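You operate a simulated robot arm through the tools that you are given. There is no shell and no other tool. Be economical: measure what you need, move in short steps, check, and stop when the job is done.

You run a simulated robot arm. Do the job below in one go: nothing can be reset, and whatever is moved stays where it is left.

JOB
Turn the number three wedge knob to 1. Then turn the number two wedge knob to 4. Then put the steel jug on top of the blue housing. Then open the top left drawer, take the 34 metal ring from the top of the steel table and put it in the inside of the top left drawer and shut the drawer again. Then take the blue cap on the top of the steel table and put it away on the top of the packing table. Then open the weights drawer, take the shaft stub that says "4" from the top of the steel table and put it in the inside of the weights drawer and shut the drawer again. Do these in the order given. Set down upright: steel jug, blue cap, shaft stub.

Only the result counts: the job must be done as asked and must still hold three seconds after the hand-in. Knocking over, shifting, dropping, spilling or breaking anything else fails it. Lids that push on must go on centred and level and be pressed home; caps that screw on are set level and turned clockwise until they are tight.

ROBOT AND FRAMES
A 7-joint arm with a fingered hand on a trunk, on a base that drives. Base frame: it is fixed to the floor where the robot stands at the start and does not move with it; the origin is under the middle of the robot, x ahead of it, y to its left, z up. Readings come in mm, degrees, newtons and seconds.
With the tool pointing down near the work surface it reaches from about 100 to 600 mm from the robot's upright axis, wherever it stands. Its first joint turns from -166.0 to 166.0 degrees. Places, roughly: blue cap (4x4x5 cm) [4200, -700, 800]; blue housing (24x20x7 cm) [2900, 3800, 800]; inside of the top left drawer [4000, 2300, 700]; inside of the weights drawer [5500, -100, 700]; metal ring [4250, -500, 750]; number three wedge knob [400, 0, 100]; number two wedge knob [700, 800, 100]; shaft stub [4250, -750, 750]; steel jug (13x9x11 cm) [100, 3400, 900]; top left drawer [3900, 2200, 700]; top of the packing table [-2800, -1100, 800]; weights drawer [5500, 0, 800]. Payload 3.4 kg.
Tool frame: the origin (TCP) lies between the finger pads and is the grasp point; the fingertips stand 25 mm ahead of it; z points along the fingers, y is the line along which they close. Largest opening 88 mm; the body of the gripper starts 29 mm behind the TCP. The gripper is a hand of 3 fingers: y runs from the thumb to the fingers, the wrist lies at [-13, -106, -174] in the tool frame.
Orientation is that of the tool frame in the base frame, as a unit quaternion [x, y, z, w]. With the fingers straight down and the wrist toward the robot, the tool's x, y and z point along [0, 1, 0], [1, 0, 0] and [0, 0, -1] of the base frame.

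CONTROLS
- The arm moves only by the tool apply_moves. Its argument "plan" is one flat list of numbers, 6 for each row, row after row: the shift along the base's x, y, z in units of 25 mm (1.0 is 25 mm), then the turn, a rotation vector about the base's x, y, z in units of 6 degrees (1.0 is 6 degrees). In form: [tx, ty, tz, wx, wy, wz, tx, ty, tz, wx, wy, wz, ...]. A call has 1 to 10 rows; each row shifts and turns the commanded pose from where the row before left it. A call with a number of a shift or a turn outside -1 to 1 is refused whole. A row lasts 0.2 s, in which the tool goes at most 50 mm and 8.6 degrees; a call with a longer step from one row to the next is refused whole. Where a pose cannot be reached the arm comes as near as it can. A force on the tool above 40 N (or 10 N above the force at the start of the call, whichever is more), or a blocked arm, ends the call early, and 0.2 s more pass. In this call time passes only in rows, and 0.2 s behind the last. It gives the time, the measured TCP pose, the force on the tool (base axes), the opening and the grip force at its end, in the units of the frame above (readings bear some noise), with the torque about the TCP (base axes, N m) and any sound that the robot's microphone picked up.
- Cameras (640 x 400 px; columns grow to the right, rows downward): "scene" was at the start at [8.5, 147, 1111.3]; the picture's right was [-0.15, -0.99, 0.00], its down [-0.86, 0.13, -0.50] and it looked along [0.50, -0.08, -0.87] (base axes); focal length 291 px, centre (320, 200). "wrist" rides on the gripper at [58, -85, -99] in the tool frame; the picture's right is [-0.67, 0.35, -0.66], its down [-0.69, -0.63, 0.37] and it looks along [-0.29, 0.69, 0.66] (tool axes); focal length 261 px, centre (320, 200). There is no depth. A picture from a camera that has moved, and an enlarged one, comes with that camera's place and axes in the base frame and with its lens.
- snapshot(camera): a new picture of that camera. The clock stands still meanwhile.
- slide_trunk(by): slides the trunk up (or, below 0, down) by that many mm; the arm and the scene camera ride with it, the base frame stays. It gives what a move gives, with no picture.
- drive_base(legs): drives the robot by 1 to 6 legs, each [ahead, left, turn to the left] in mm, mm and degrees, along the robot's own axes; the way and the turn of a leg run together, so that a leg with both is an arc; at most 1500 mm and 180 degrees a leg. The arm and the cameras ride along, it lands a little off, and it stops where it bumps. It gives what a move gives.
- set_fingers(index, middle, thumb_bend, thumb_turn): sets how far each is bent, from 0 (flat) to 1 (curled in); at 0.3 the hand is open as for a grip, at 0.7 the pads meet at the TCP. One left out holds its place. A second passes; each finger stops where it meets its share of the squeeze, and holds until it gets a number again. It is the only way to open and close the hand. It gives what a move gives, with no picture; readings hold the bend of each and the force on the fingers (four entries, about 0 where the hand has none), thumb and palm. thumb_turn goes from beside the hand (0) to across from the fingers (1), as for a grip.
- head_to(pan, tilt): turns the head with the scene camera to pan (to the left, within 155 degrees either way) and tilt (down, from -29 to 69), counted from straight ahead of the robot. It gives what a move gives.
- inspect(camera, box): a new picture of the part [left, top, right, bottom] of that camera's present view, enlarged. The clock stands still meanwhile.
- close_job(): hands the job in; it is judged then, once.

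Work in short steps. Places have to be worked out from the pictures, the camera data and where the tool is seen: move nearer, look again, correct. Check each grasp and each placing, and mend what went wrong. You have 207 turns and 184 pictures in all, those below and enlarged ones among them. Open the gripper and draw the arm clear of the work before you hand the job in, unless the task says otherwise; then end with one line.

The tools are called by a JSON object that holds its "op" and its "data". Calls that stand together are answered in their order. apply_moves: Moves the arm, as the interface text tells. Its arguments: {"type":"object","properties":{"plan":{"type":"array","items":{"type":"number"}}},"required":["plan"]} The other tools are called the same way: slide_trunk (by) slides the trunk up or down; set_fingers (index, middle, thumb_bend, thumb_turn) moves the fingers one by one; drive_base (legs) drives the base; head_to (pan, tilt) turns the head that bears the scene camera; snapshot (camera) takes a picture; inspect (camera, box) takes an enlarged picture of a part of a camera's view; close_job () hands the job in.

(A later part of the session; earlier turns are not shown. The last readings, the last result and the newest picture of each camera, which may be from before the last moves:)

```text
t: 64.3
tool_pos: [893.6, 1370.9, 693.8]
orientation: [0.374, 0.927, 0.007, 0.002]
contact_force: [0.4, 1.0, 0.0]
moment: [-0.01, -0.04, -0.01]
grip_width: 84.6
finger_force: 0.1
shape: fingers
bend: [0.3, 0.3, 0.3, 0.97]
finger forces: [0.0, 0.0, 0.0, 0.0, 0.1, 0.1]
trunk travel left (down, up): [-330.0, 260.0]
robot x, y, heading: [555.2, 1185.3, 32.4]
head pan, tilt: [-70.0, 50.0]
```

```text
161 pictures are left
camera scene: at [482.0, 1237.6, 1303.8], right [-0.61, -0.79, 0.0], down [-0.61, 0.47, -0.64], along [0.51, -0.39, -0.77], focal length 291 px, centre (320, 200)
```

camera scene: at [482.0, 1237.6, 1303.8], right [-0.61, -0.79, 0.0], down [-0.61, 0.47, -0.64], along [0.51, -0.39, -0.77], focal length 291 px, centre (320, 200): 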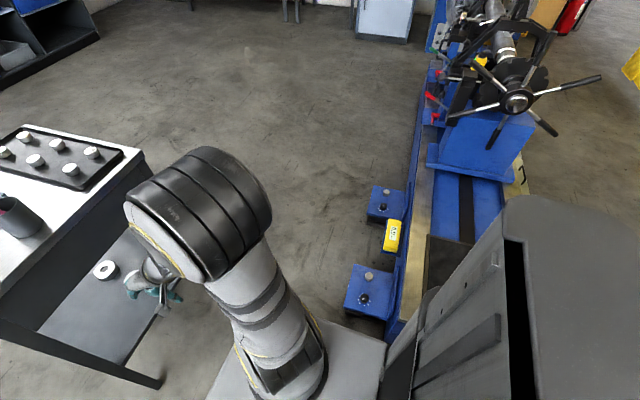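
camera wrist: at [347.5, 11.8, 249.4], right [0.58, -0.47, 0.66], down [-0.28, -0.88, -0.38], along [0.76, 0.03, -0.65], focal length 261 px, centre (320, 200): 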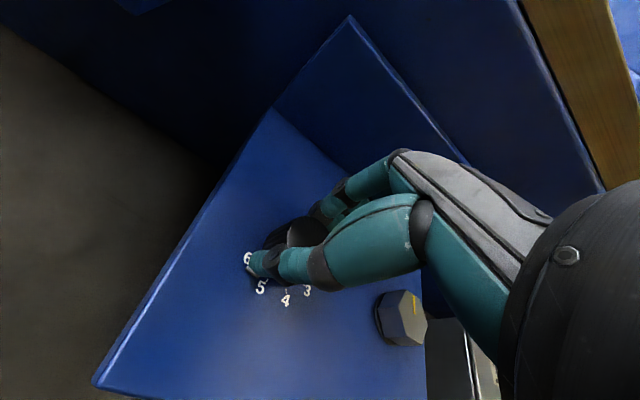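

Knob two is near (731, 830). I need room to turn beside the machine while keeping the hand clear of the trolley: shift away, turn right by 110°, then side-step left.

{"op": "drive_base", "data": {"legs": [[60, 86, 0], [0, 0, -110], [0, 80, 0]]}}

{"op": "head_to", "data": {"pan": 0, "tilt": 60}}

{"op": "snapshot", "data": {"camera": "scene"}}

{"op": "snapshot", "data": {"camera": "wrist"}}

```text
t: 70.7
tool_pos: [699.1, 922.4, 692.4]
orientation: [0.973, 0.232, 0.002, 0.007]
contact_force: [-0.6, 0.3, 0.1]
moment: [-0.02, 0.0, 0.03]
grip_width: 84.5
finger_force: 0.0
shape: fingers
bend: [0.3, 0.3, 0.3, 0.97]
finger forces: [0.0, 0.0, 0.1, 0.1, 0.0, 0.0]
trunk travel left (down, up): [-330.0, 260.0]
robot x, y, heading: [631.6, 1305.2, -77.1]
head pan, tilt: [-70.0, 50.0]
```

```text
t: 72.1
tool_pos: [698.9, 922.4, 692.6]
orientation: [0.973, 0.231, 0.002, 0.005]
contact_force: [-0.1, -0.5, -0.2]
moment: [0.03, -0.01, 0.01]
grip_width: 84.6
finger_force: 0.0
shape: fingers
bend: [0.3, 0.3, 0.3, 0.97]
finger forces: [0.0, 0.0, 0.1, 0.1, 0.0, 0.0]
trunk travel left (down, up): [-330.0, 260.0]
robot x, y, heading: [637.6, 1307.6, -76.9]
head pan, tilt: [0.0, 60.0]
```

```text
160 pictures are left
camera scene: at [792.3, 1333.8, 1291.2], right [-0.97, -0.23, 0.0], down [-0.2, 0.84, -0.5], along [0.11, -0.49, -0.87], focal length 291 px, centre (320, 200)
```

scene: 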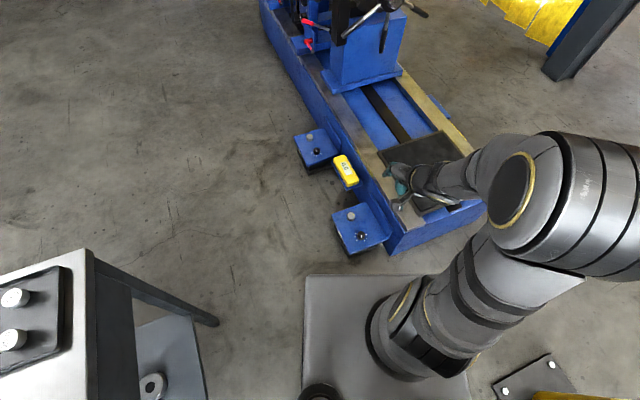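

```text
159 pictures are left
camera wrist: at [711.1, 1025.0, 790.8], right [-0.45, -0.61, 0.66], down [-0.89, 0.25, -0.37], along [0.06, -0.75, -0.65], focal length 261 px, centre (320, 200)
```

wrist: 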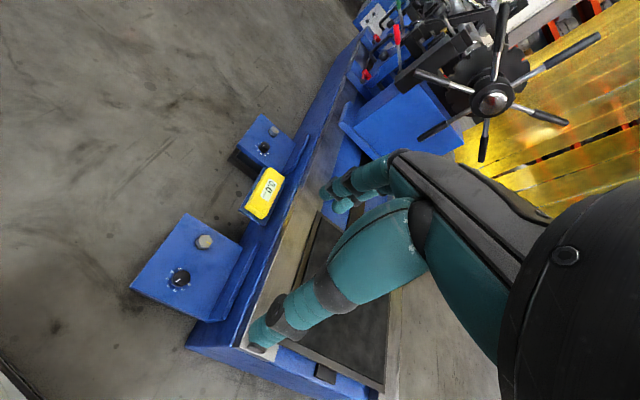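

The knob is near (731, 823) by both cameras. I'll zoom in on the dial.

{"op": "inspect", "data": {"camera": "wrist", "box": [130, 220, 242, 320]}}

{"op": "inspect", "data": {"camera": "scene", "box": [330, 200, 394, 260]}}

```text
4.00 times, centred on (186, 270) of wrist
camera zoom: at [711.1, 1025.0, 790.8], right [-0.45, -0.61, 0.66], down [-0.89, 0.25, -0.37], along [0.06, -0.75, -0.65], focal length 1043 px, centre (856, -80)
```

zoom: 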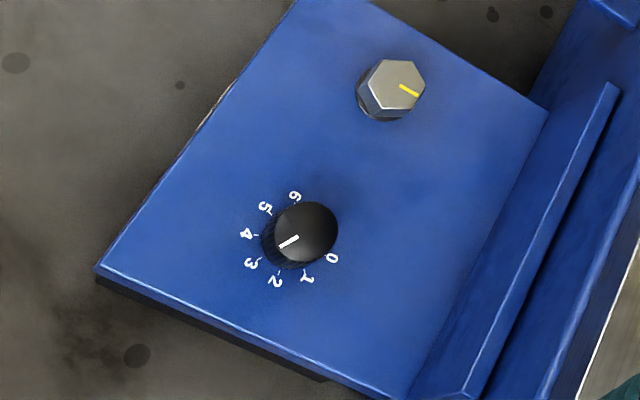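

```text
6.67 times, centred on (362, 230) of scene
camera zoom: at [792.3, 1333.8, 1291.2], right [-0.97, -0.23, 0.0], down [-0.2, 0.84, -0.5], along [0.11, -0.49, -0.87], focal length 1940 px, centre (40, 0)
```

zoom: 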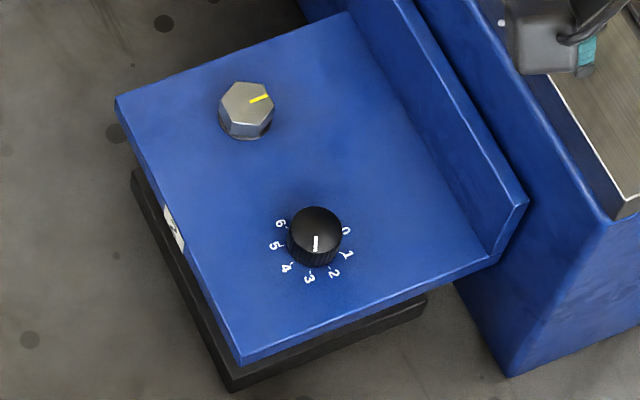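

The dial is at about 3.0 (pointer 94°; 3 at 96°, 4 at 56°), so I need about 38° clockwise. I'll move over the knob and lower.

{"op": "apply_moves", "data": {"plan": [0.32, -1, 0, 0, 0, 0, 0.32, -1, 0, 0, 0, 0, 0.32, -1, 0, 0, 0, 0, 0.32, -0.96, 0, 0, 0, 0]}}

{"op": "slide_trunk", "data": {"by": -310}}

{"op": "snapshot", "data": {"camera": "wrist"}}

{"op": "snapshot", "data": {"camera": "scene"}}

```text
t: 73.1
tool_pos: [731.7, 822.6, 693.2]
orientation: [0.973, 0.231, 0.002, 0.005]
contact_force: [0.5, 0.3, -0.6]
moment: [0.0, -0.01, 0.01]
grip_width: 84.6
finger_force: 0.0
shape: fingers
bend: [0.3, 0.3, 0.3, 0.97]
finger forces: [0.0, 0.1, 0.0, 0.0, 0.0, 0.0]
trunk travel left (down, up): [-330.0, 260.0]
robot x, y, heading: [632.2, 1306.0, -77.0]
head pan, tilt: [0.0, 60.0]
```

```text
t: 76.1
tool_pos: [730.5, 823.4, 382.2]
orientation: [0.973, 0.231, 0.001, 0.006]
contact_force: [0.0, -0.2, 0.7]
moment: [0.01, 0.01, 0.03]
grip_width: 84.5
finger_force: 0.1
shape: fingers
bend: [0.3, 0.3, 0.3, 0.97]
finger forces: [0.0, 0.0, 0.0, 0.0, 0.0, 0.1]
trunk travel left (down, up): [-20.0, 570.0]
robot x, y, heading: [634.5, 1305.3, -76.8]
head pan, tilt: [0.0, 60.0]
```

```text
156 pictures are left
camera wrist: at [743.1, 925.7, 480.8], right [-0.45, -0.61, 0.66], down [-0.89, 0.25, -0.37], along [0.06, -0.75, -0.65], focal length 261 px, centre (320, 200)
```

wrist: 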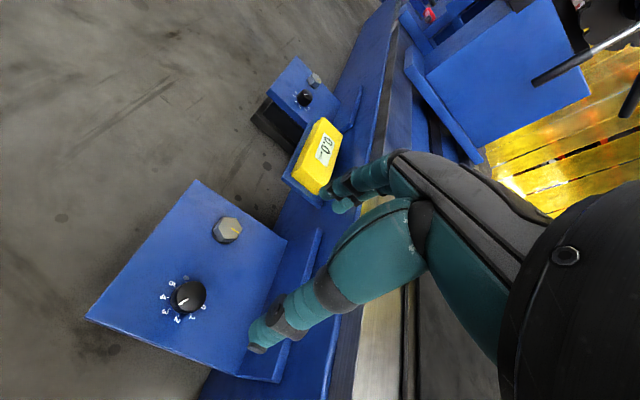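

```text
155 pictures are left
camera scene: at [792.3, 1333.8, 981.2], right [-0.97, -0.23, 0.0], down [-0.2, 0.84, -0.5], along [0.11, -0.49, -0.87], focal length 291 px, centre (320, 200)
```

scene: 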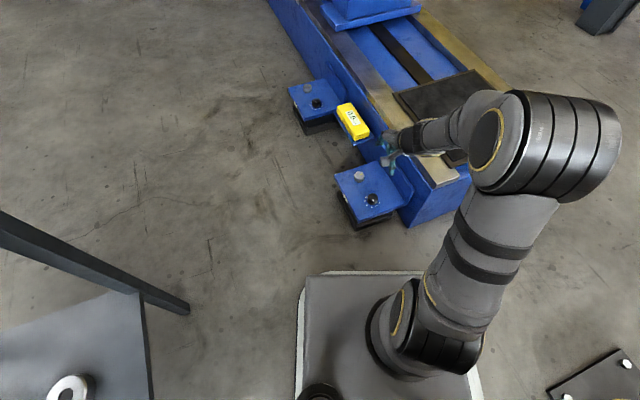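

Aligned: the knob top projects straight below the TCP. I'll descend to z≈192 and verify.

{"op": "apply_moves", "data": {"plan": [0, 0, -1, 0, 0, 0, 0, 0, -1, 0, 0, 0, 0, 0, -1, 0, 0, 0, 0, 0, -1, 0, 0, 0, 0, 0, -1, 0, 0, 0, 0, 0, -1, 0, 0, 0, 0, 0, -1, 0, 0, 0, 0, 0, -0.6, 0, 0, 0]}}

{"op": "snapshot", "data": {"camera": "wrist"}}

```text
t: 77.9
tool_pos: [731.7, 823.9, 192.2]
orientation: [0.973, 0.232, 0.002, 0.006]
contact_force: [-0.7, -0.1, -0.2]
moment: [-0.03, -0.01, 0.01]
grip_width: 84.8
finger_force: 0.1
shape: fingers
bend: [0.3, 0.3, 0.3, 0.97]
finger forces: [0.0, 0.1, 0.1, 0.0, 0.0, 0.1]
trunk travel left (down, up): [-20.0, 570.0]
robot x, y, heading: [632.8, 1303.7, -76.8]
head pan, tilt: [0.0, 60.0]
```

```text
154 pictures are left
camera wrist: at [744.3, 925.7, 290.3], right [-0.45, -0.61, 0.66], down [-0.89, 0.25, -0.37], along [0.06, -0.76, -0.65], focal length 261 px, centre (320, 200)
```

wrist: 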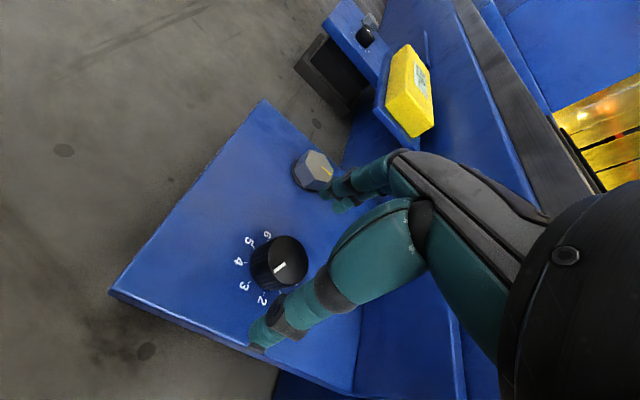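

The knob top seems about 8 mm higher here (z≈153), so I descend to z≈161 and check.

{"op": "apply_moves", "data": {"plan": [0, 0, -0.64, 0, 0, 0, 0, 0, -0.6, 0, 0, 0]}}

{"op": "snapshot", "data": {"camera": "wrist"}}

```text
t: 78.5
tool_pos: [731.0, 823.8, 161.1]
orientation: [0.972, 0.233, 0.003, 0.006]
contact_force: [0.9, -0.8, 0.3]
moment: [-0.01, -0.01, -0.01]
grip_width: 84.4
finger_force: 0.1
shape: fingers
bend: [0.3, 0.3, 0.3, 0.97]
finger forces: [0.0, 0.0, 0.1, 0.0, 0.1, 0.0]
trunk travel left (down, up): [-20.0, 570.0]
robot x, y, heading: [635.4, 1306.5, -77.1]
head pan, tilt: [0.0, 60.0]
```

```text
153 pictures are left
camera wrist: at [743.7, 926.6, 259.6], right [-0.44, -0.61, 0.66], down [-0.89, 0.25, -0.37], along [0.06, -0.75, -0.65], focal length 261 px, centre (320, 200)
```

wrist: 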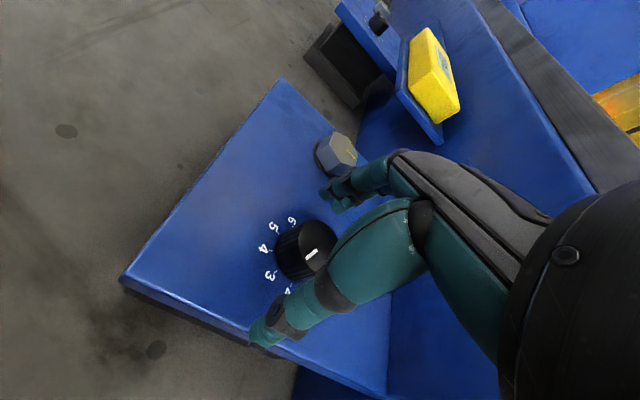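

The geometry matches the first knob, so I grip and turn clockwise 50°, then release and look.

{"op": "set_fingers", "data": {"index": 0.7, "middle": 0.7, "thumb_bend": 0.7}}

{"op": "apply_moves", "data": {"plan": [0, 0, 0, 0, 0, -1, 0, 0, 0, 0, 0, -1, 0, 0, 0, 0, 0, -1, 0, 0, 0, 0, 0, -1, 0, 0, 0, 0, 0, -1, 0, 0, 0, 0, 0, -1, 0, 0, 0, 0, 0, -1, 0, 0, 0, 0, 0, -1]}}

{"op": "set_fingers", "data": {"index": 0.3, "middle": 0.3, "thumb_bend": 0.3}}

{"op": "apply_moves", "data": {"plan": [0, 0, 1, 0, 0, 0, 0, 0, 1, 0, 0, 0, 0, 0, 1, 0, 0, 0, 0, 0, 1, 0, 0, 0]}}

{"op": "inspect", "data": {"camera": "wrist", "box": [160, 210, 320, 310]}}

```text
t: 79.5
tool_pos: [732.1, 822.4, 163.1]
orientation: [0.972, 0.233, 0.002, 0.007]
contact_force: [9.2, -15.1, 0.2]
moment: [-0.34, -0.19, 0.09]
grip_width: 20.6
finger_force: 12.6
shape: fingers
bend: [0.57, 0.58, 0.64, 0.97]
finger forces: [8.7, 11.8, 0.0, 0.0, 4.0, 0.0]
trunk travel left (down, up): [-20.0, 570.0]
robot x, y, heading: [631.8, 1306.2, -76.8]
head pan, tilt: [0.0, 60.0]
```

```text
t: 81.3
tool_pos: [729.7, 822.4, 164.0]
orientation: [0.983, -0.184, -0.001, 0.007]
contact_force: [13.5, -18.0, -1.0]
moment: [-0.38, -0.33, 0.37]
grip_width: 22.8
finger_force: 14.8
shape: fingers
bend: [0.55, 0.59, 0.64, 0.97]
finger forces: [16.7, 7.4, 0.0, 0.1, 5.7, 0.0]
trunk travel left (down, up): [-20.0, 570.0]
robot x, y, heading: [635.7, 1307.8, -76.6]
head pan, tilt: [0.0, 60.0]
```

```text
t: 82.3
tool_pos: [731.1, 823.7, 162.2]
orientation: [0.983, -0.184, 0.0, 0.007]
contact_force: [0.2, -0.3, 0.2]
moment: [0.03, 0.0, 0.0]
grip_width: 84.4
finger_force: 0.1
shape: fingers
bend: [0.3, 0.3, 0.3, 0.97]
finger forces: [0.1, 0.1, 0.0, 0.1, 0.0, 0.1]
trunk travel left (down, up): [-20.0, 570.0]
robot x, y, heading: [637.3, 1301.8, -76.9]
head pan, tilt: [0.0, 60.0]
```

```text
t: 83.3
tool_pos: [729.8, 823.7, 262.9]
orientation: [0.983, -0.184, 0.0, 0.006]
contact_force: [-0.2, -0.3, 0.5]
moment: [-0.02, 0.03, -0.01]
grip_width: 84.4
finger_force: 0.0
shape: fingers
bend: [0.3, 0.3, 0.3, 0.97]
finger forces: [0.1, 0.0, 0.0, 0.0, 0.1, 0.0]
trunk travel left (down, up): [-20.0, 570.0]
robot x, y, heading: [636.6, 1305.5, -76.7]
head pan, tilt: [0.0, 60.0]
```

```text
4.00 times, centred on (240, 260) of wrist
camera zoom: at [815.8, 881.8, 361.4], right [-0.75, -0.08, 0.66], down [-0.41, 0.83, -0.37], along [-0.52, -0.55, -0.65], focal length 1043 px, centre (640, -40)
```

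zoom: 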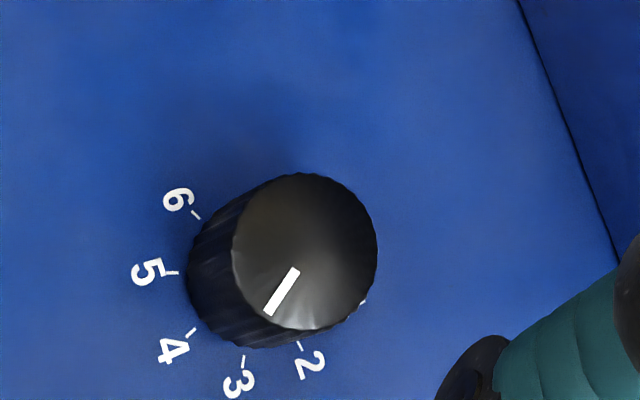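

The pointer is at about 72.5° and 4 is at 56°, so about 16° remain. I'll unwind 42°, regrip and turn -42°.

{"op": "apply_moves", "data": {"plan": [0, 0, -1, 0, 0, 1, 0, 0, -1, 0, 0, 1, 0, 0, -1, 0, 0, 1, 0, 0, -1, 0, 0, 1, 0, 0, -0.06, 0, 0, 1, 0, 0, 0, 0, 0, 1, 0, 0, 0, 0, 0, 1]}}

{"op": "set_fingers", "data": {"index": 0.7, "middle": 0.7, "thumb_bend": 0.7}}

{"op": "apply_moves", "data": {"plan": [0, 0, 0, 0, 0, -1, 0, 0, 0, 0, 0, -1, 0, 0, 0, 0, 0, -1, 0, 0, 0, 0, 0, -1, 0, 0, 0, 0, 0, -1, 0, 0, 0, 0, 0, -1, 0, 0, 0, 0, 0, -0.9]}}

{"op": "set_fingers", "data": {"index": 0.3, "middle": 0.3, "thumb_bend": 0.3}}

{"op": "apply_moves", "data": {"plan": [0, 0, 1, 0, 0, 0, 0, 0, 1, 0, 0, 0, 0, 0, 1, 0, 0, 0, 0, 0, 1, 0, 0, 0]}}

{"op": "inspect", "data": {"camera": "wrist", "box": [160, 210, 320, 310]}}

```text
t: 84.9
tool_pos: [729.8, 824.3, 159.8]
orientation: [0.983, 0.182, 0.001, 0.005]
contact_force: [0.7, 0.4, 0.0]
moment: [-0.02, -0.03, -0.04]
grip_width: 84.3
finger_force: 0.1
shape: fingers
bend: [0.3, 0.3, 0.3, 0.97]
finger forces: [0.1, 0.0, 0.0, 0.0, 0.0, 0.1]
trunk travel left (down, up): [-20.0, 570.0]
robot x, y, heading: [635.2, 1304.1, -77.1]
head pan, tilt: [0.0, 60.0]
```

```text
t: 85.9
tool_pos: [730.8, 821.4, 160.0]
orientation: [0.984, 0.181, 0.002, 0.007]
contact_force: [5.1, -14.6, 1.0]
moment: [-0.41, -0.14, 0.09]
grip_width: 22.6
finger_force: 12.7
shape: fingers
bend: [0.56, 0.58, 0.63, 0.97]
finger forces: [9.7, 11.4, 0.0, 0.0, 4.4, 0.0]
trunk travel left (down, up): [-20.0, 570.0]
robot x, y, heading: [634.3, 1306.8, -77.0]
head pan, tilt: [0.0, 60.0]
```

```text
t: 87.5
tool_pos: [730.9, 823.1, 160.1]
orientation: [0.984, -0.18, 0.001, 0.006]
contact_force: [12.2, -17.8, 1.0]
moment: [-0.46, -0.28, 0.38]
grip_width: 22.8
finger_force: 14.6
shape: fingers
bend: [0.55, 0.58, 0.64, 0.97]
finger forces: [17.0, 8.0, 0.0, 0.0, 4.8, 0.0]
trunk travel left (down, up): [-20.0, 570.0]
robot x, y, heading: [637.7, 1302.7, -77.0]
head pan, tilt: [0.0, 60.0]
```

```text
t: 88.5
tool_pos: [730.8, 823.8, 161.2]
orientation: [0.984, -0.178, 0.0, 0.006]
contact_force: [0.3, -0.4, -0.1]
moment: [0.02, -0.06, 0.0]
grip_width: 84.3
finger_force: 0.1
shape: fingers
bend: [0.3, 0.3, 0.3, 0.97]
finger forces: [0.0, 0.0, 0.0, 0.0, 0.0, 0.0]
trunk travel left (down, up): [-20.0, 570.0]
robot x, y, heading: [635.1, 1307.1, -76.8]
head pan, tilt: [0.0, 60.0]
```

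```text
t: 89.5
tool_pos: [731.1, 823.1, 261.2]
orientation: [0.984, -0.18, 0.0, 0.005]
contact_force: [-0.2, 0.3, -0.6]
moment: [-0.01, -0.02, -0.03]
grip_width: 84.3
finger_force: 0.1
shape: fingers
bend: [0.3, 0.3, 0.3, 0.97]
finger forces: [0.1, 0.0, 0.0, 0.1, 0.1, 0.0]
trunk travel left (down, up): [-20.0, 570.0]
robot x, y, heading: [636.0, 1305.1, -77.1]
head pan, tilt: [0.0, 60.0]
```

```text
4.00 times, centred on (240, 260) of wrist
camera zoom: at [815.3, 882.9, 359.1], right [-0.75, -0.08, 0.66], down [-0.42, 0.83, -0.37], along [-0.51, -0.56, -0.65], focal length 1043 px, centre (640, -40)
```

zoom: 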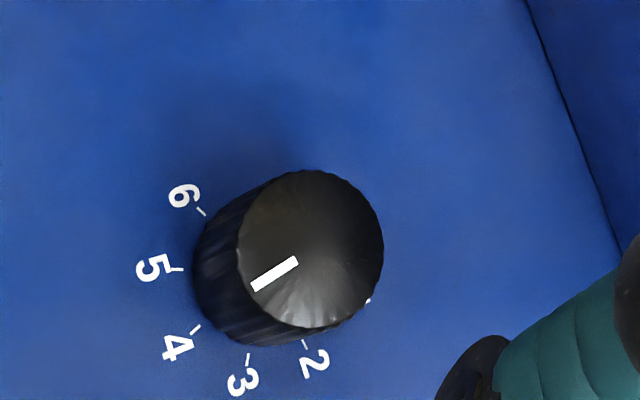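

Overshot: the pointer is at about 45° and 4 is at 56°. I'll turn back counter-clockwise with a modest 32° from here.

{"op": "apply_moves", "data": {"plan": [0, 0, -1, 0, 0, 0, 0, 0, -1, 0, 0, 0, 0, 0, -1, 0, 0, 0, 0, 0, -1, 0, 0, 0]}}

{"op": "set_fingers", "data": {"index": 0.7, "middle": 0.7, "thumb_bend": 0.7}}

{"op": "apply_moves", "data": {"plan": [0, 0, 0, 0, 0, 1, 0, 0, 0, 0, 0, 1, 0, 0, 0, 0, 0, 1, 0, 0, 0, 0, 0, 1, 0, 0, 0, 0, 0, 1, 0, 0, 0, 0, 0, 0.3]}}

{"op": "set_fingers", "data": {"index": 0.3, "middle": 0.3, "thumb_bend": 0.3}}

{"op": "apply_moves", "data": {"plan": [0, 0, 1, 0, 0, -1, 0, 0, 1, 0, 0, -1, 0, 0, 1, 0, 0, -1, 0, 0, 1, 0, 0, -1, 0, 0, 0, 0, 0, -1, 0, 0, 0, 0, 0, -0.3]}}

{"op": "inspect", "data": {"camera": "wrist", "box": [160, 210, 320, 310]}}

```text
t: 90.5
tool_pos: [729.3, 823.4, 161.9]
orientation: [0.984, -0.178, 0.0, 0.006]
contact_force: [0.4, 0.0, 0.0]
moment: [-0.01, 0.04, 0.0]
grip_width: 84.6
finger_force: 0.1
shape: fingers
bend: [0.3, 0.3, 0.3, 0.97]
finger forces: [0.0, 0.1, 0.0, 0.0, 0.1, 0.0]
trunk travel left (down, up): [-20.0, 570.0]
robot x, y, heading: [638.6, 1306.1, -76.9]
head pan, tilt: [0.0, 60.0]
```

```text
t: 91.5
tool_pos: [729.8, 821.7, 162.9]
orientation: [0.984, -0.18, 0.0, 0.007]
contact_force: [-8.5, -16.3, -1.0]
moment: [-0.32, 0.17, 0.0]
grip_width: 25.1
finger_force: 13.3
shape: fingers
bend: [0.54, 0.59, 0.63, 0.97]
finger forces: [11.8, 10.1, 0.0, 0.0, 5.1, 0.1]
trunk travel left (down, up): [-20.0, 570.0]
robot x, y, heading: [633.5, 1303.0, -76.8]
head pan, tilt: [0.0, 60.0]
```

```text
t: 92.9
tool_pos: [730.5, 823.9, 161.6]
orientation: [0.995, 0.097, 0.001, 0.007]
contact_force: [-15.0, -17.3, 5.2]
moment: [-0.47, 0.39, -0.31]
grip_width: 23.2
finger_force: 14.6
shape: fingers
bend: [0.54, 0.59, 0.65, 0.97]
finger forces: [8.8, 15.6, 0.0, 0.0, 5.2, 0.0]
trunk travel left (down, up): [-20.0, 570.0]
robot x, y, heading: [635.0, 1303.3, -76.8]
head pan, tilt: [0.0, 60.0]
```

```text
t: 93.9
tool_pos: [731.2, 824.1, 160.8]
orientation: [0.995, 0.098, 0.001, 0.006]
contact_force: [0.5, 0.3, 0.4]
moment: [0.03, 0.0, -0.01]
grip_width: 84.5
finger_force: 0.0
shape: fingers
bend: [0.3, 0.3, 0.3, 0.97]
finger forces: [0.0, 0.0, 0.0, 0.0, 0.0, 0.0]
trunk travel left (down, up): [-20.0, 570.0]
robot x, y, heading: [637.8, 1305.3, -77.1]
head pan, tilt: [0.0, 60.0]
```

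```text
t: 95.3
tool_pos: [731.2, 823.0, 259.2]
orientation: [0.984, -0.179, 0.0, 0.006]
contact_force: [0.5, 0.3, -0.2]
moment: [0.03, 0.0, 0.03]
grip_width: 84.1
finger_force: 0.1
shape: fingers
bend: [0.3, 0.3, 0.3, 0.97]
finger forces: [0.0, 0.0, 0.1, 0.0, 0.0, 0.0]
trunk travel left (down, up): [-20.0, 570.0]
robot x, y, heading: [635.2, 1308.0, -76.9]
head pan, tilt: [0.0, 60.0]
```

```text
4.00 times, centred on (240, 260) of wrist
camera zoom: at [814.9, 883.6, 358.1], right [-0.75, -0.08, 0.66], down [-0.42, 0.83, -0.37], along [-0.51, -0.56, -0.65], focal length 1043 px, centre (640, -40)
```

zoom: 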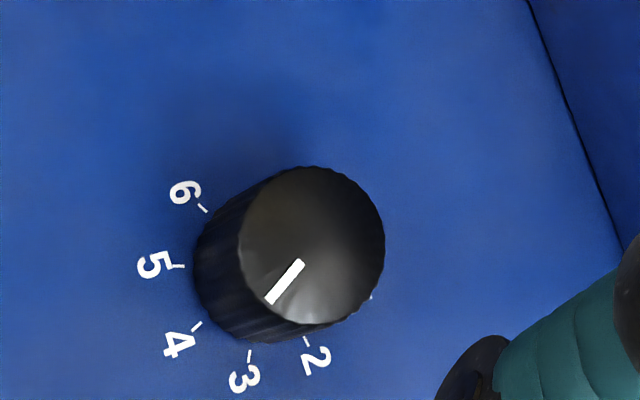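

Now at about 64.5°, with windup of about 12–14° in both directions. I need -8.5°, so pre-rotate +21.5°, grip and turn -21.5°.

{"op": "apply_moves", "data": {"plan": [0, 0, -1, 0, 0, 1, 0, 0, -1, 0, 0, 1, 0, 0, -1, 0, 0, 1, 0, 0, -0.92, 0, 0, 0.6]}}

{"op": "set_fingers", "data": {"index": 0.7, "middle": 0.7, "thumb_bend": 0.7}}

{"op": "apply_moves", "data": {"plan": [0, 0, 0, 0, 0, -1, 0, 0, 0, 0, 0, -1, 0, 0, 0, 0, 0, -1, 0, 0, 0, 0, 0, -0.6]}}

{"op": "set_fingers", "data": {"index": 0.3, "middle": 0.3, "thumb_bend": 0.3}}

{"op": "apply_moves", "data": {"plan": [0, 0, 1, 0, 0, 0, 0, 0, 1, 0, 0, 0, 0, 0, 1, 0, 0, 0, 0, 0, 1, 0, 0, 0]}}

{"op": "inspect", "data": {"camera": "wrist", "box": [160, 210, 320, 310]}}

```text
t: 96.3
tool_pos: [730.1, 823.6, 162.8]
orientation: [1.0, 0.009, 0.001, 0.005]
contact_force: [-0.1, 0.5, -0.2]
moment: [-0.01, 0.0, 0.01]
grip_width: 84.4
finger_force: 0.1
shape: fingers
bend: [0.3, 0.3, 0.3, 0.97]
finger forces: [0.0, 0.1, 0.1, 0.1, 0.0, 0.0]
trunk travel left (down, up): [-20.0, 570.0]
robot x, y, heading: [631.4, 1303.2, -76.8]
head pan, tilt: [0.0, 60.0]
```

```text
t: 97.3
tool_pos: [728.8, 821.9, 164.2]
orientation: [1.0, 0.009, 0.001, 0.008]
contact_force: [-0.1, -18.0, -0.6]
moment: [-0.43, 0.06, 0.02]
grip_width: 25.3
finger_force: 13.1
shape: fingers
bend: [0.53, 0.59, 0.63, 0.97]
finger forces: [11.8, 10.5, 0.0, 0.0, 4.7, 0.0]
trunk travel left (down, up): [-20.0, 570.0]
robot x, y, heading: [638.6, 1304.3, -76.9]
head pan, tilt: [0.0, 60.0]
```

```text
t: 98.3
tool_pos: [730.6, 822.7, 161.3]
orientation: [0.984, -0.18, -0.001, 0.007]
contact_force: [2.8, -18.3, 3.2]
moment: [-0.46, -0.02, 0.2]
grip_width: 24.9
finger_force: 13.1
shape: fingers
bend: [0.53, 0.58, 0.64, 0.98]
finger forces: [13.3, 8.2, 0.0, 0.1, 4.6, 0.0]
trunk travel left (down, up): [-20.0, 570.0]
robot x, y, heading: [636.2, 1306.5, -76.9]
head pan, tilt: [0.0, 60.0]
```

```text
t: 99.3
tool_pos: [730.2, 823.7, 162.1]
orientation: [0.984, -0.18, 0.0, 0.006]
contact_force: [-0.1, -0.1, -0.1]
moment: [0.05, 0.01, -0.03]
grip_width: 84.3
finger_force: 0.1
shape: fingers
bend: [0.3, 0.3, 0.3, 0.98]
finger forces: [0.1, 0.0, 0.0, 0.1, 0.0, 0.0]
trunk travel left (down, up): [-20.0, 570.0]
robot x, y, heading: [635.7, 1305.8, -76.9]
head pan, tilt: [0.0, 60.0]
```

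```text
t: 100.3
tool_pos: [729.5, 822.9, 262.7]
orientation: [0.984, -0.179, -0.001, 0.007]
contact_force: [0.2, 0.5, 0.3]
moment: [0.03, 0.0, -0.03]
grip_width: 84.3
finger_force: 0.0
shape: fingers
bend: [0.3, 0.3, 0.3, 0.98]
finger forces: [0.0, 0.1, 0.0, 0.0, 0.0, 0.0]
trunk travel left (down, up): [-20.0, 570.0]
robot x, y, heading: [633.5, 1304.0, -76.8]
head pan, tilt: [0.0, 60.0]
```

```text
4.00 times, centred on (240, 260) of wrist
camera zoom: at [814.9, 882.9, 360.2], right [-0.75, -0.08, 0.66], down [-0.42, 0.83, -0.37], along [-0.51, -0.56, -0.65], focal length 1043 px, centre (640, -40)
```

zoom: 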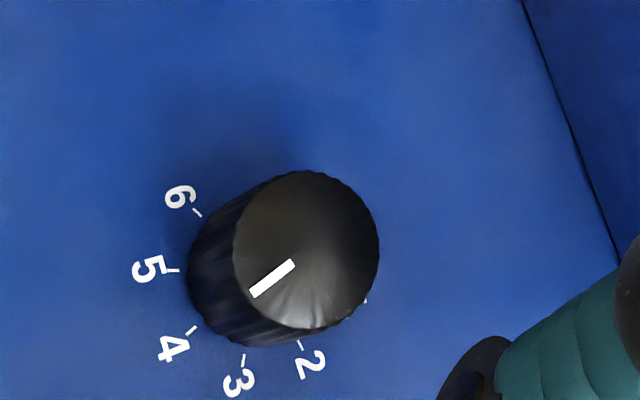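

At about 51° against 56°. One small correction: +15° counter-clockwise, expecting about 5°.

{"op": "apply_moves", "data": {"plan": [0, 0, -1, 0, 0, 0, 0, 0, -1, 0, 0, 0, 0, 0, -1, 0, 0, 0, 0, 0, -1, 0, 0, 0]}}

{"op": "set_fingers", "data": {"index": 0.7, "middle": 0.7, "thumb_bend": 0.7}}

{"op": "apply_moves", "data": {"plan": [0, 0, 0, 0, 0, 1, 0, 0, 0, 0, 0, 1, 0, 0, 0, 0, 0, 0.6]}}

{"op": "set_fingers", "data": {"index": 0.3, "middle": 0.3, "thumb_bend": 0.3}}

{"op": "apply_moves", "data": {"plan": [0, 0, 1, 0, 0, -1, 0, 0, 1, 0, 0, -1, 0, 0, 1, 0, 0, -0.6, 0, 0, 1, 0, 0, 0]}}

{"op": "inspect", "data": {"camera": "wrist", "box": [160, 210, 320, 310]}}

```text
t: 101.3
tool_pos: [730.6, 823.3, 160.2]
orientation: [0.984, -0.179, -0.001, 0.006]
contact_force: [0.6, 0.0, -0.3]
moment: [0.0, 0.03, -0.02]
grip_width: 84.8
finger_force: 0.1
shape: fingers
bend: [0.3, 0.3, 0.3, 0.98]
finger forces: [0.0, 0.0, 0.0, 0.1, 0.0, 0.0]
trunk travel left (down, up): [-20.0, 570.0]
robot x, y, heading: [635.9, 1305.0, -76.9]
head pan, tilt: [0.0, 60.0]
```

```text
t: 102.3
tool_pos: [731.0, 821.7, 161.3]
orientation: [0.984, -0.179, -0.001, 0.007]
contact_force: [-7.8, -15.4, 0.2]
moment: [-0.37, 0.21, -0.01]
grip_width: 24.9
finger_force: 13.4
shape: fingers
bend: [0.54, 0.59, 0.63, 0.97]
finger forces: [11.6, 10.4, 0.1, 0.1, 5.0, 0.0]
trunk travel left (down, up): [-20.0, 570.0]
robot x, y, heading: [633.7, 1305.0, -77.1]
head pan, tilt: [0.0, 60.0]
```

```text
t: 103.1
tool_pos: [730.1, 823.0, 160.8]
orientation: [0.999, -0.044, 0.0, 0.006]
contact_force: [-17.0, -15.5, -4.5]
moment: [-0.34, 0.38, -0.31]
grip_width: 25.0
finger_force: 14.8
shape: fingers
bend: [0.52, 0.59, 0.64, 0.96]
finger forces: [12.0, 13.5, 0.1, 0.0, 4.4, 0.0]
trunk travel left (down, up): [-20.0, 570.0]
robot x, y, heading: [632.7, 1306.0, -77.2]
head pan, tilt: [0.0, 60.0]
```

```text
t: 104.1
tool_pos: [731.3, 824.2, 162.4]
orientation: [0.999, -0.043, 0.0, 0.007]
contact_force: [-0.9, 0.1, 0.0]
moment: [-0.04, 0.01, 0.01]
grip_width: 84.4
finger_force: 0.0
shape: fingers
bend: [0.3, 0.3, 0.3, 0.97]
finger forces: [0.0, 0.1, 0.0, 0.0, 0.0, 0.0]
trunk travel left (down, up): [-20.0, 570.0]
robot x, y, heading: [630.7, 1308.7, -76.8]
head pan, tilt: [0.0, 60.0]
```

```text
t: 105.1
tool_pos: [730.6, 823.1, 260.6]
orientation: [0.984, -0.179, -0.001, 0.005]
contact_force: [-0.3, 0.5, -0.2]
moment: [0.05, -0.03, 0.0]
grip_width: 84.6
finger_force: 0.0
shape: fingers
bend: [0.3, 0.3, 0.3, 0.97]
finger forces: [0.0, 0.0, 0.0, 0.0, 0.1, 0.1]
trunk travel left (down, up): [-20.0, 570.0]
robot x, y, heading: [632.3, 1305.4, -77.3]
head pan, tilt: [0.0, 60.0]
```

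```text
4.00 times, centred on (240, 260) of wrist
camera zoom: at [815.1, 882.4, 359.2], right [-0.75, -0.08, 0.66], down [-0.42, 0.83, -0.37], along [-0.51, -0.56, -0.65], focal length 1043 px, centre (640, -40)
```

zoom: 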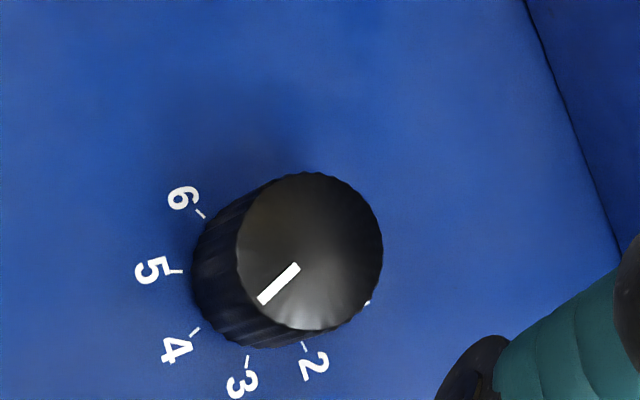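

The pointer is at about 57.5° and 4 is at 56°, so that's good. I'll quickly verify the panel's tag number with a zoom.

{"op": "inspect", "data": {"camera": "scene", "box": [325, 165, 375, 235]}}

```text
5.71 times, centred on (350, 200) of scene
camera zoom: at [792.3, 1333.7, 981.2], right [-0.97, -0.23, 0.0], down [-0.2, 0.84, -0.5], along [0.11, -0.49, -0.87], focal length 1663 px, centre (149, 200)
```

zoom: 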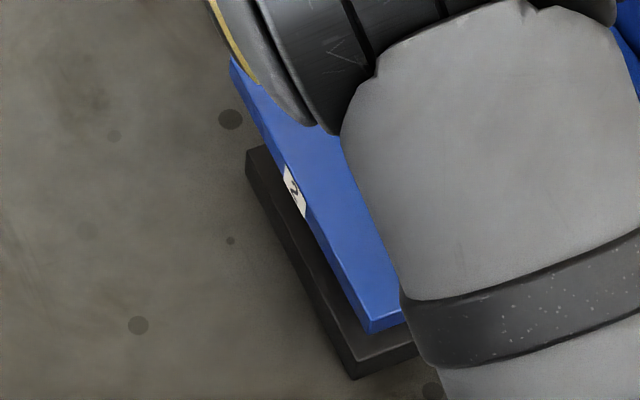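

The tag reads 2. Now I lift, retract, raise the trunk, turn right (away from the trolley) to face the jug table, and look.

{"op": "apply_moves", "data": {"plan": [0, 0, 1, 0, 0, 1, 0, 0, 1, 0, 0, 1, -0.2, 0.8, 1, 0, 0, 1, -0.2, 0.8, 1, 0, 0, 1, -0.2, 0.8, 0.5, 0, 0, 0, -0.2, 0.8, 0.5, 0, 0, 0, -0.2, 0.8, 0, 0, 0, 0]}}

{"op": "slide_trunk", "data": {"by": 480}}

{"op": "drive_base", "data": {"legs": [[0, 0, -100], [0, 0, -93]]}}

{"op": "head_to", "data": {"pan": 0, "tilt": 20}}

{"op": "snapshot", "data": {"camera": "scene"}}

```text
t: 106.7
tool_pos: [707.5, 910.8, 387.3]
orientation: [1.0, 0.029, 0.001, 0.005]
contact_force: [-0.3, 0.1, -0.8]
moment: [0.01, 0.03, 0.0]
grip_width: 84.6
finger_force: 0.0
shape: fingers
bend: [0.3, 0.3, 0.3, 0.97]
finger forces: [0.1, 0.0, 0.1, 0.1, 0.0, 0.0]
out of reach, approached as far as the arm can: row 7
trunk travel left (down, up): [-20.0, 570.0]
robot x, y, heading: [632.5, 1304.5, -76.8]
head pan, tilt: [0.0, 60.0]
```

```text
refused: 480 is not a number from -400 to 400
```

```text
t: 115.3
tool_pos: [654.1, 1707.2, 386.4]
orientation: [0.087, 0.996, 0.005, 0.0]
contact_force: [-0.2, 0.3, -0.1]
moment: [-0.05, -0.01, 0.0]
grip_width: 84.5
finger_force: 0.2
shape: fingers
bend: [0.3, 0.3, 0.3, 0.97]
finger forces: [0.0, 0.0, 0.0, 0.0, 0.0, 0.0]
trunk travel left (down, up): [-20.0, 570.0]
robot x, y, heading: [634.3, 1304.5, 89.6]
head pan, tilt: [0.0, 60.0]
```

```text
t: 116.4
tool_pos: [654.2, 1707.8, 387.9]
orientation: [0.088, 0.996, 0.006, 0.0]
contact_force: [0.4, -1.3, -0.4]
moment: [-0.02, 0.0, -0.01]
grip_width: 84.5
finger_force: 0.0
shape: fingers
bend: [0.3, 0.3, 0.3, 0.97]
finger forces: [0.0, 0.0, 0.0, 0.0, 0.0, 0.0]
trunk travel left (down, up): [-20.0, 570.0]
robot x, y, heading: [635.5, 1306.3, 89.5]
head pan, tilt: [0.0, 20.0]
```

```text
146 pictures are left
camera scene: at [479.2, 1338.7, 1039.3], right [1.0, -0.01, 0.0], down [0.0, -0.34, -0.94], along [0.01, 0.94, -0.34], focal length 291 px, centre (320, 200)
```

scene: 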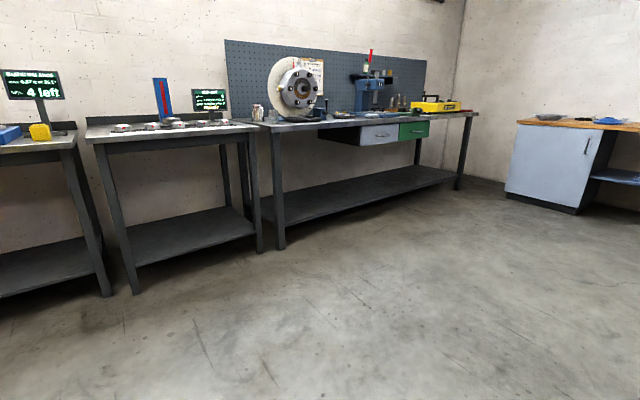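

The trunk call was refused (limit 400) but the drive went safely. I'll zoom to identify the jug near (257,112).

{"op": "inspect", "data": {"camera": "scene", "box": [80, 70, 320, 160]}}

{"op": "inspect", "data": {"camera": "scene", "box": [240, 40, 480, 150]}}

{"op": "slide_trunk", "data": {"by": 400}}

```text
2.67 times, centred on (200, 115) of scene
camera zoom: at [479.2, 1338.7, 1039.3], right [1.0, -0.01, 0.0], down [0.0, -0.34, -0.94], along [0.01, 0.94, -0.34], focal length 776 px, centre (640, 427)
```

zoom: 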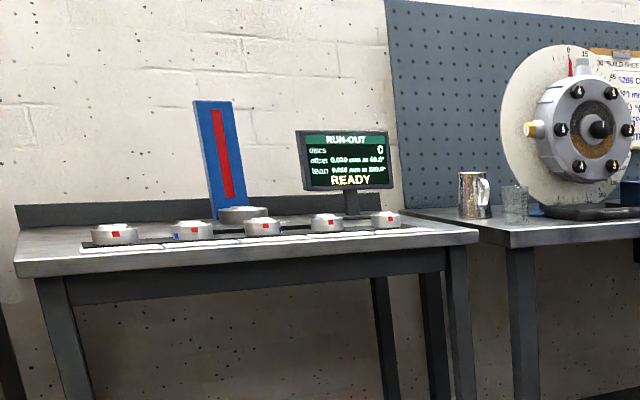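

```text
2.67 times, centred on (360, 95) of scene
camera zoom: at [479.2, 1338.7, 1039.3], right [1.0, -0.01, 0.0], down [0.0, -0.34, -0.94], along [0.01, 0.94, -0.34], focal length 776 px, centre (213, 480)
```

zoom: 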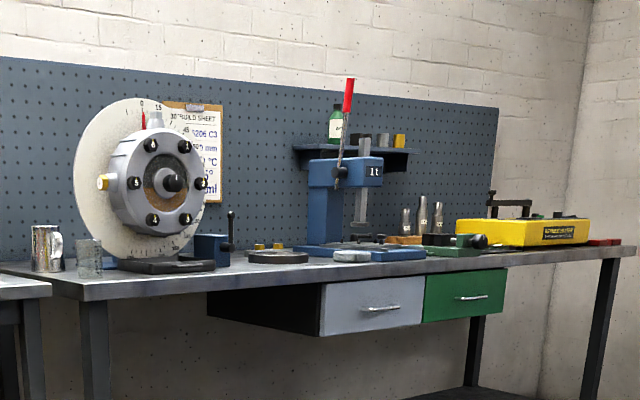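

```text
t: 120.2
tool_pos: [652.7, 1707.3, 787.5]
orientation: [0.088, 0.996, 0.005, 0.0]
contact_force: [-0.2, 0.0, 0.5]
moment: [-0.01, 0.0, -0.02]
grip_width: 84.8
finger_force: 0.1
shape: fingers
bend: [0.3, 0.3, 0.3, 0.97]
finger forces: [0.1, 0.1, 0.1, 0.0, 0.1, 0.0]
trunk travel left (down, up): [-420.0, 170.0]
robot x, y, heading: [633.1, 1307.4, 89.7]
head pan, tilt: [0.0, 20.0]
```

The jug is near (75, 3400), with a glass to its right. I'll raise the trunk fully, drive closer to about y=2450 in front of it, and look.

{"op": "slide_trunk", "data": {"by": 170}}

{"op": "drive_base", "data": {"legs": [[1144, 540, 0]]}}

{"op": "head_to", "data": {"pan": 0, "tilt": 35}}

{"op": "snapshot", "data": {"camera": "scene"}}

{"op": "snapshot", "data": {"camera": "wrist"}}

```text
t: 122.1
tool_pos: [652.9, 1707.2, 955.6]
orientation: [0.088, 0.996, 0.006, -0.001]
contact_force: [-0.3, 0.0, 0.2]
moment: [-0.02, -0.02, 0.03]
grip_width: 84.4
finger_force: 0.0
shape: fingers
bend: [0.3, 0.3, 0.3, 0.97]
finger forces: [0.0, 0.0, 0.0, 0.0, 0.0, 0.1]
trunk travel left (down, up): [-590.0, 0.0]
robot x, y, heading: [636.5, 1307.4, 89.6]
head pan, tilt: [0.0, 20.0]
```

```text
t: 128.6
tool_pos: [139.7, 2884.9, 956.9]
orientation: [0.095, 0.995, 0.006, -0.001]
contact_force: [0.2, 0.5, 0.1]
moment: [0.01, -0.01, 0.05]
grip_width: 84.4
finger_force: 0.1
shape: fingers
bend: [0.3, 0.3, 0.3, 0.97]
finger forces: [0.1, 0.1, 0.0, 0.1, 0.0, 0.1]
trunk travel left (down, up): [-590.0, 0.0]
robot x, y, heading: [115.7, 2483.4, 89.0]
head pan, tilt: [0.0, 20.0]
```

```text
t: 129.4
tool_pos: [139.2, 2883.5, 956.8]
orientation: [0.095, 0.995, 0.006, -0.001]
contact_force: [-0.2, 0.4, -0.3]
moment: [0.03, -0.01, 0.01]
grip_width: 84.3
finger_force: 0.1
shape: fingers
bend: [0.3, 0.3, 0.3, 0.97]
finger forces: [0.0, 0.0, 0.0, 0.1, 0.0, 0.1]
trunk travel left (down, up): [-590.0, 0.0]
robot x, y, heading: [116.6, 2484.5, 88.9]
head pan, tilt: [0.0, 35.0]
```

```text
143 pictures are left
camera scene: at [-39.9, 2513.7, 1585.6], right [1.0, -0.02, 0.0], down [-0.01, -0.57, -0.82], along [0.02, 0.82, -0.57], focal length 291 px, centre (320, 200)
```

scene: 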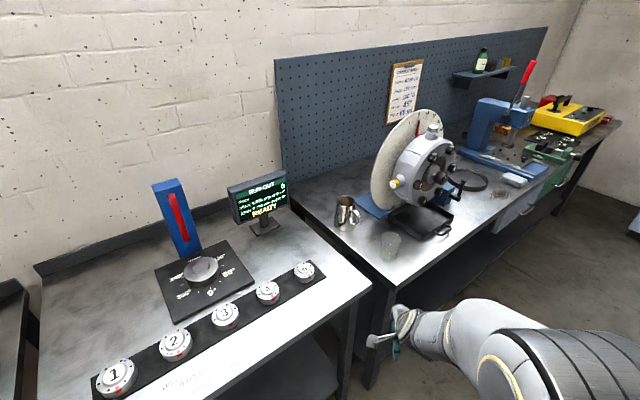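

```text
142 pictures are left
camera wrist: at [66.4, 2810.9, 1055.3], right [0.72, 0.21, 0.66], down [0.55, -0.74, -0.37], along [0.41, 0.64, -0.65], focal length 261 px, centre (320, 200)
```

wrist: 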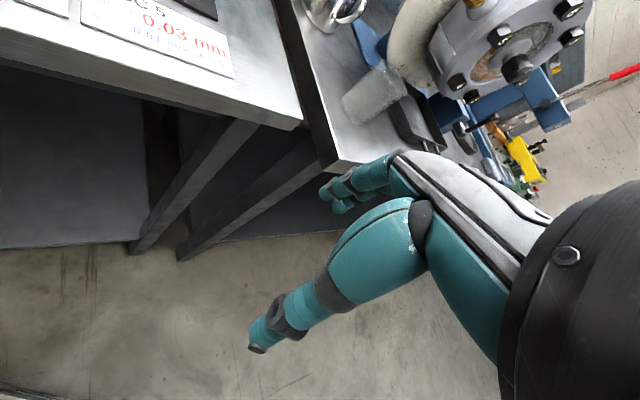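

{"op": "inspect", "data": {"camera": "scene", "box": [310, 170, 430, 270]}}

```text
4.00 times, centred on (370, 220) of scene
camera zoom: at [-39.9, 2513.7, 1585.6], right [1.0, -0.02, 0.0], down [-0.01, -0.57, -0.82], along [0.02, 0.82, -0.57], focal length 1164 px, centre (120, 120)
```

zoom: 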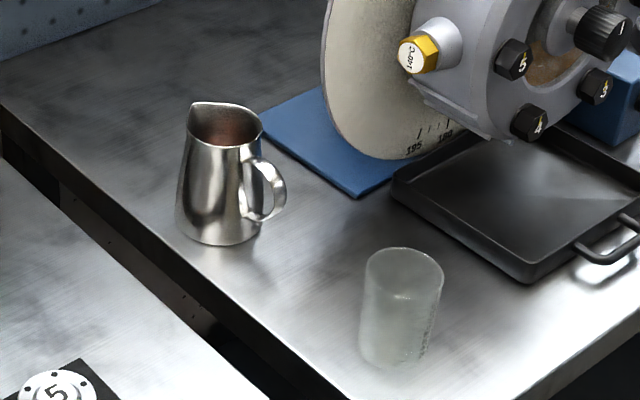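

The jug rim is about 70 mm across, the handle points front-right (-52°), and it stands near (77, 3370) with its rim at z≈980. I plan a top-down grasp across the rim, perpendicular to the handle. First I raise the arm and turn the hand -41° before approaching.

{"op": "apply_moves", "data": {"plan": [-0.3, 0.4, 1, 0, 0, -1, -0.3, 0.4, 1, 0, 0, -1, -0.3, 0.4, 1, 0, 0, -1, -0.3, 0.4, 1, 0, 0, -1, -0.3, 0.4, 1, 0, 0, -1, 0, 0, 0, 0, 0, -1, 0, 0, 0, 0, 0, -0.8]}}

```text
t: 131.0
tool_pos: [105.9, 2935.0, 1075.3]
orientation: [0.436, 0.9, 0.005, 0.003]
contact_force: [-0.5, -0.1, -0.6]
moment: [-0.03, 0.01, -0.02]
grip_width: 84.7
finger_force: 0.0
shape: fingers
bend: [0.3, 0.3, 0.3, 0.97]
finger forces: [0.0, 0.1, 0.1, 0.0, 0.0, 0.0]
out of reach, approached as far as the arm can: row 1
trunk travel left (down, up): [-590.0, 0.0]
robot x, y, heading: [115.1, 2484.7, 88.8]
head pan, tilt: [0.0, 35.0]
```

The TCP is at z 1075, above the jug rim. I'll drive ahead 330 mm and look with the wrist camera.

{"op": "drive_base", "data": {"legs": [[330, 0, 0]]}}

{"op": "snapshot", "data": {"camera": "wrist"}}

{"op": "head_to", "data": {"pan": 0, "tilt": 50}}

{"op": "snapshot", "data": {"camera": "scene"}}

```text
t: 133.0
tool_pos: [102.6, 3196.9, 1075.2]
orientation: [0.414, 0.91, 0.005, 0.003]
contact_force: [-0.3, 0.5, -0.9]
moment: [-0.01, -0.02, 0.0]
grip_width: 84.5
finger_force: 0.1
shape: fingers
bend: [0.3, 0.3, 0.3, 0.97]
finger forces: [0.1, 0.1, 0.0, 0.0, 0.0, 0.0]
trunk travel left (down, up): [-590.0, 0.0]
robot x, y, heading: [134.1, 2748.0, 91.6]
head pan, tilt: [0.0, 35.0]
stopped in leg 1: the robot was blocked; the commanded pose is now the measured one
```

```text
140 pictures are left
camera wrist: at [0.6, 3184.2, 1172.8], right [0.7, -0.28, 0.66], down [-0.02, -0.93, -0.37], along [0.72, 0.24, -0.65], focal length 261 px, centre (320, 200)
```

wrist: 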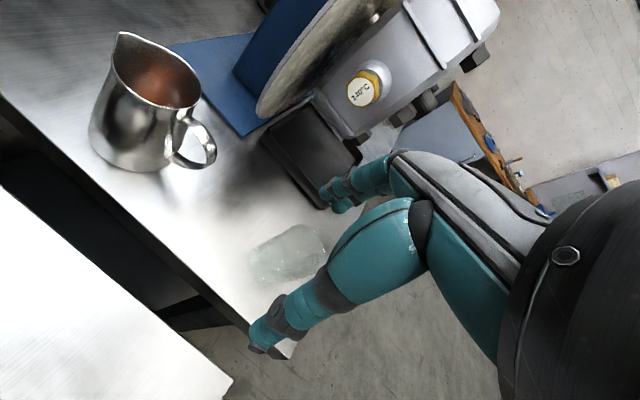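

```text
t: 133.8
tool_pos: [104.8, 3195.7, 1074.7]
orientation: [0.416, 0.909, 0.005, 0.001]
contact_force: [-1.0, 0.0, 0.1]
moment: [-0.04, 0.0, 0.01]
grip_width: 84.5
finger_force: 0.1
shape: fingers
bend: [0.3, 0.3, 0.3, 0.97]
finger forces: [0.0, 0.0, 0.0, 0.0, 0.1, 0.1]
trunk travel left (down, up): [-590.0, 0.0]
robot x, y, heading: [132.5, 2746.4, 91.6]
head pan, tilt: [0.0, 50.0]
```

```text
139 pictures are left
camera scene: at [-23.3, 2758.6, 1563.8], right [1.0, 0.02, 0.0], down [0.02, -0.77, -0.64], along [-0.02, 0.64, -0.77], focal length 291 px, centre (320, 200)
```

scene: 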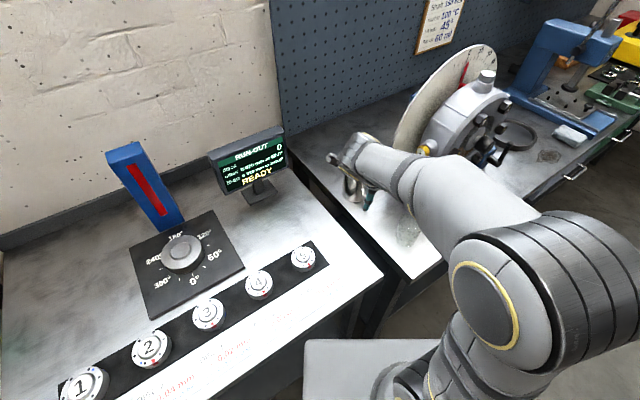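

The room is rotated by about 35°, so the bench front faces 125°; I bumped its corner side. The jug is near (68, 3372). I'll back off, turn to 125°, and strafe right to stand square to the bench.

{"op": "drive_base", "data": {"legs": [[-150, 0, 0], [0, 0, 33.4], [0, -387, 0]]}}

{"op": "head_to", "data": {"pan": 0, "tilt": 45}}

{"op": "snapshot", "data": {"camera": "scene"}}

```text
t: 138.8
tool_pos: [188.9, 3189.3, 1074.9]
orientation: [0.135, 0.991, 0.005, -0.001]
contact_force: [-0.4, -0.2, 0.5]
moment: [0.01, 0.01, 0.01]
grip_width: 84.5
finger_force: 0.0
shape: fingers
bend: [0.3, 0.3, 0.3, 0.97]
finger forces: [0.0, 0.0, 0.0, 0.1, 0.0, 0.0]
trunk travel left (down, up): [-590.0, 0.0]
robot x, y, heading: [463.8, 2830.6, 124.9]
head pan, tilt: [0.0, 50.0]
```

```text
t: 139.5
tool_pos: [189.5, 3189.2, 1075.0]
orientation: [0.134, 0.991, 0.006, 0.0]
contact_force: [0.0, -0.5, -0.4]
moment: [0.01, -0.01, -0.01]
grip_width: 84.6
finger_force: 0.0
shape: fingers
bend: [0.3, 0.3, 0.3, 0.97]
finger forces: [0.0, 0.0, 0.0, 0.1, 0.0, 0.0]
trunk travel left (down, up): [-590.0, 0.0]
robot x, y, heading: [463.0, 2830.8, 125.1]
head pan, tilt: [0.0, 45.0]
```

```text
138 pictures are left
camera scene: at [322.8, 2754.9, 1570.7], right [0.82, 0.57, 0.0], down [0.41, -0.58, -0.71], along [-0.41, 0.58, -0.71], focal length 291 px, centre (320, 200)
```

scene: 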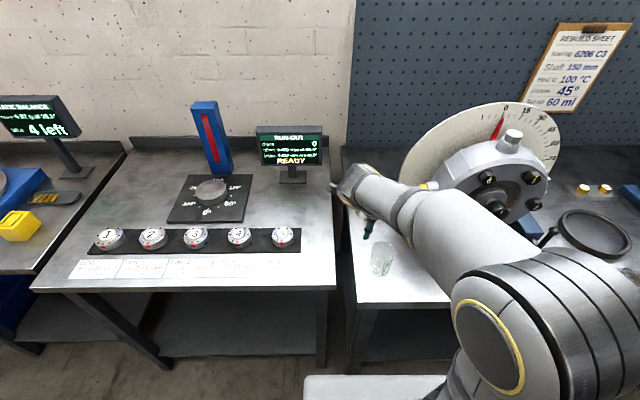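

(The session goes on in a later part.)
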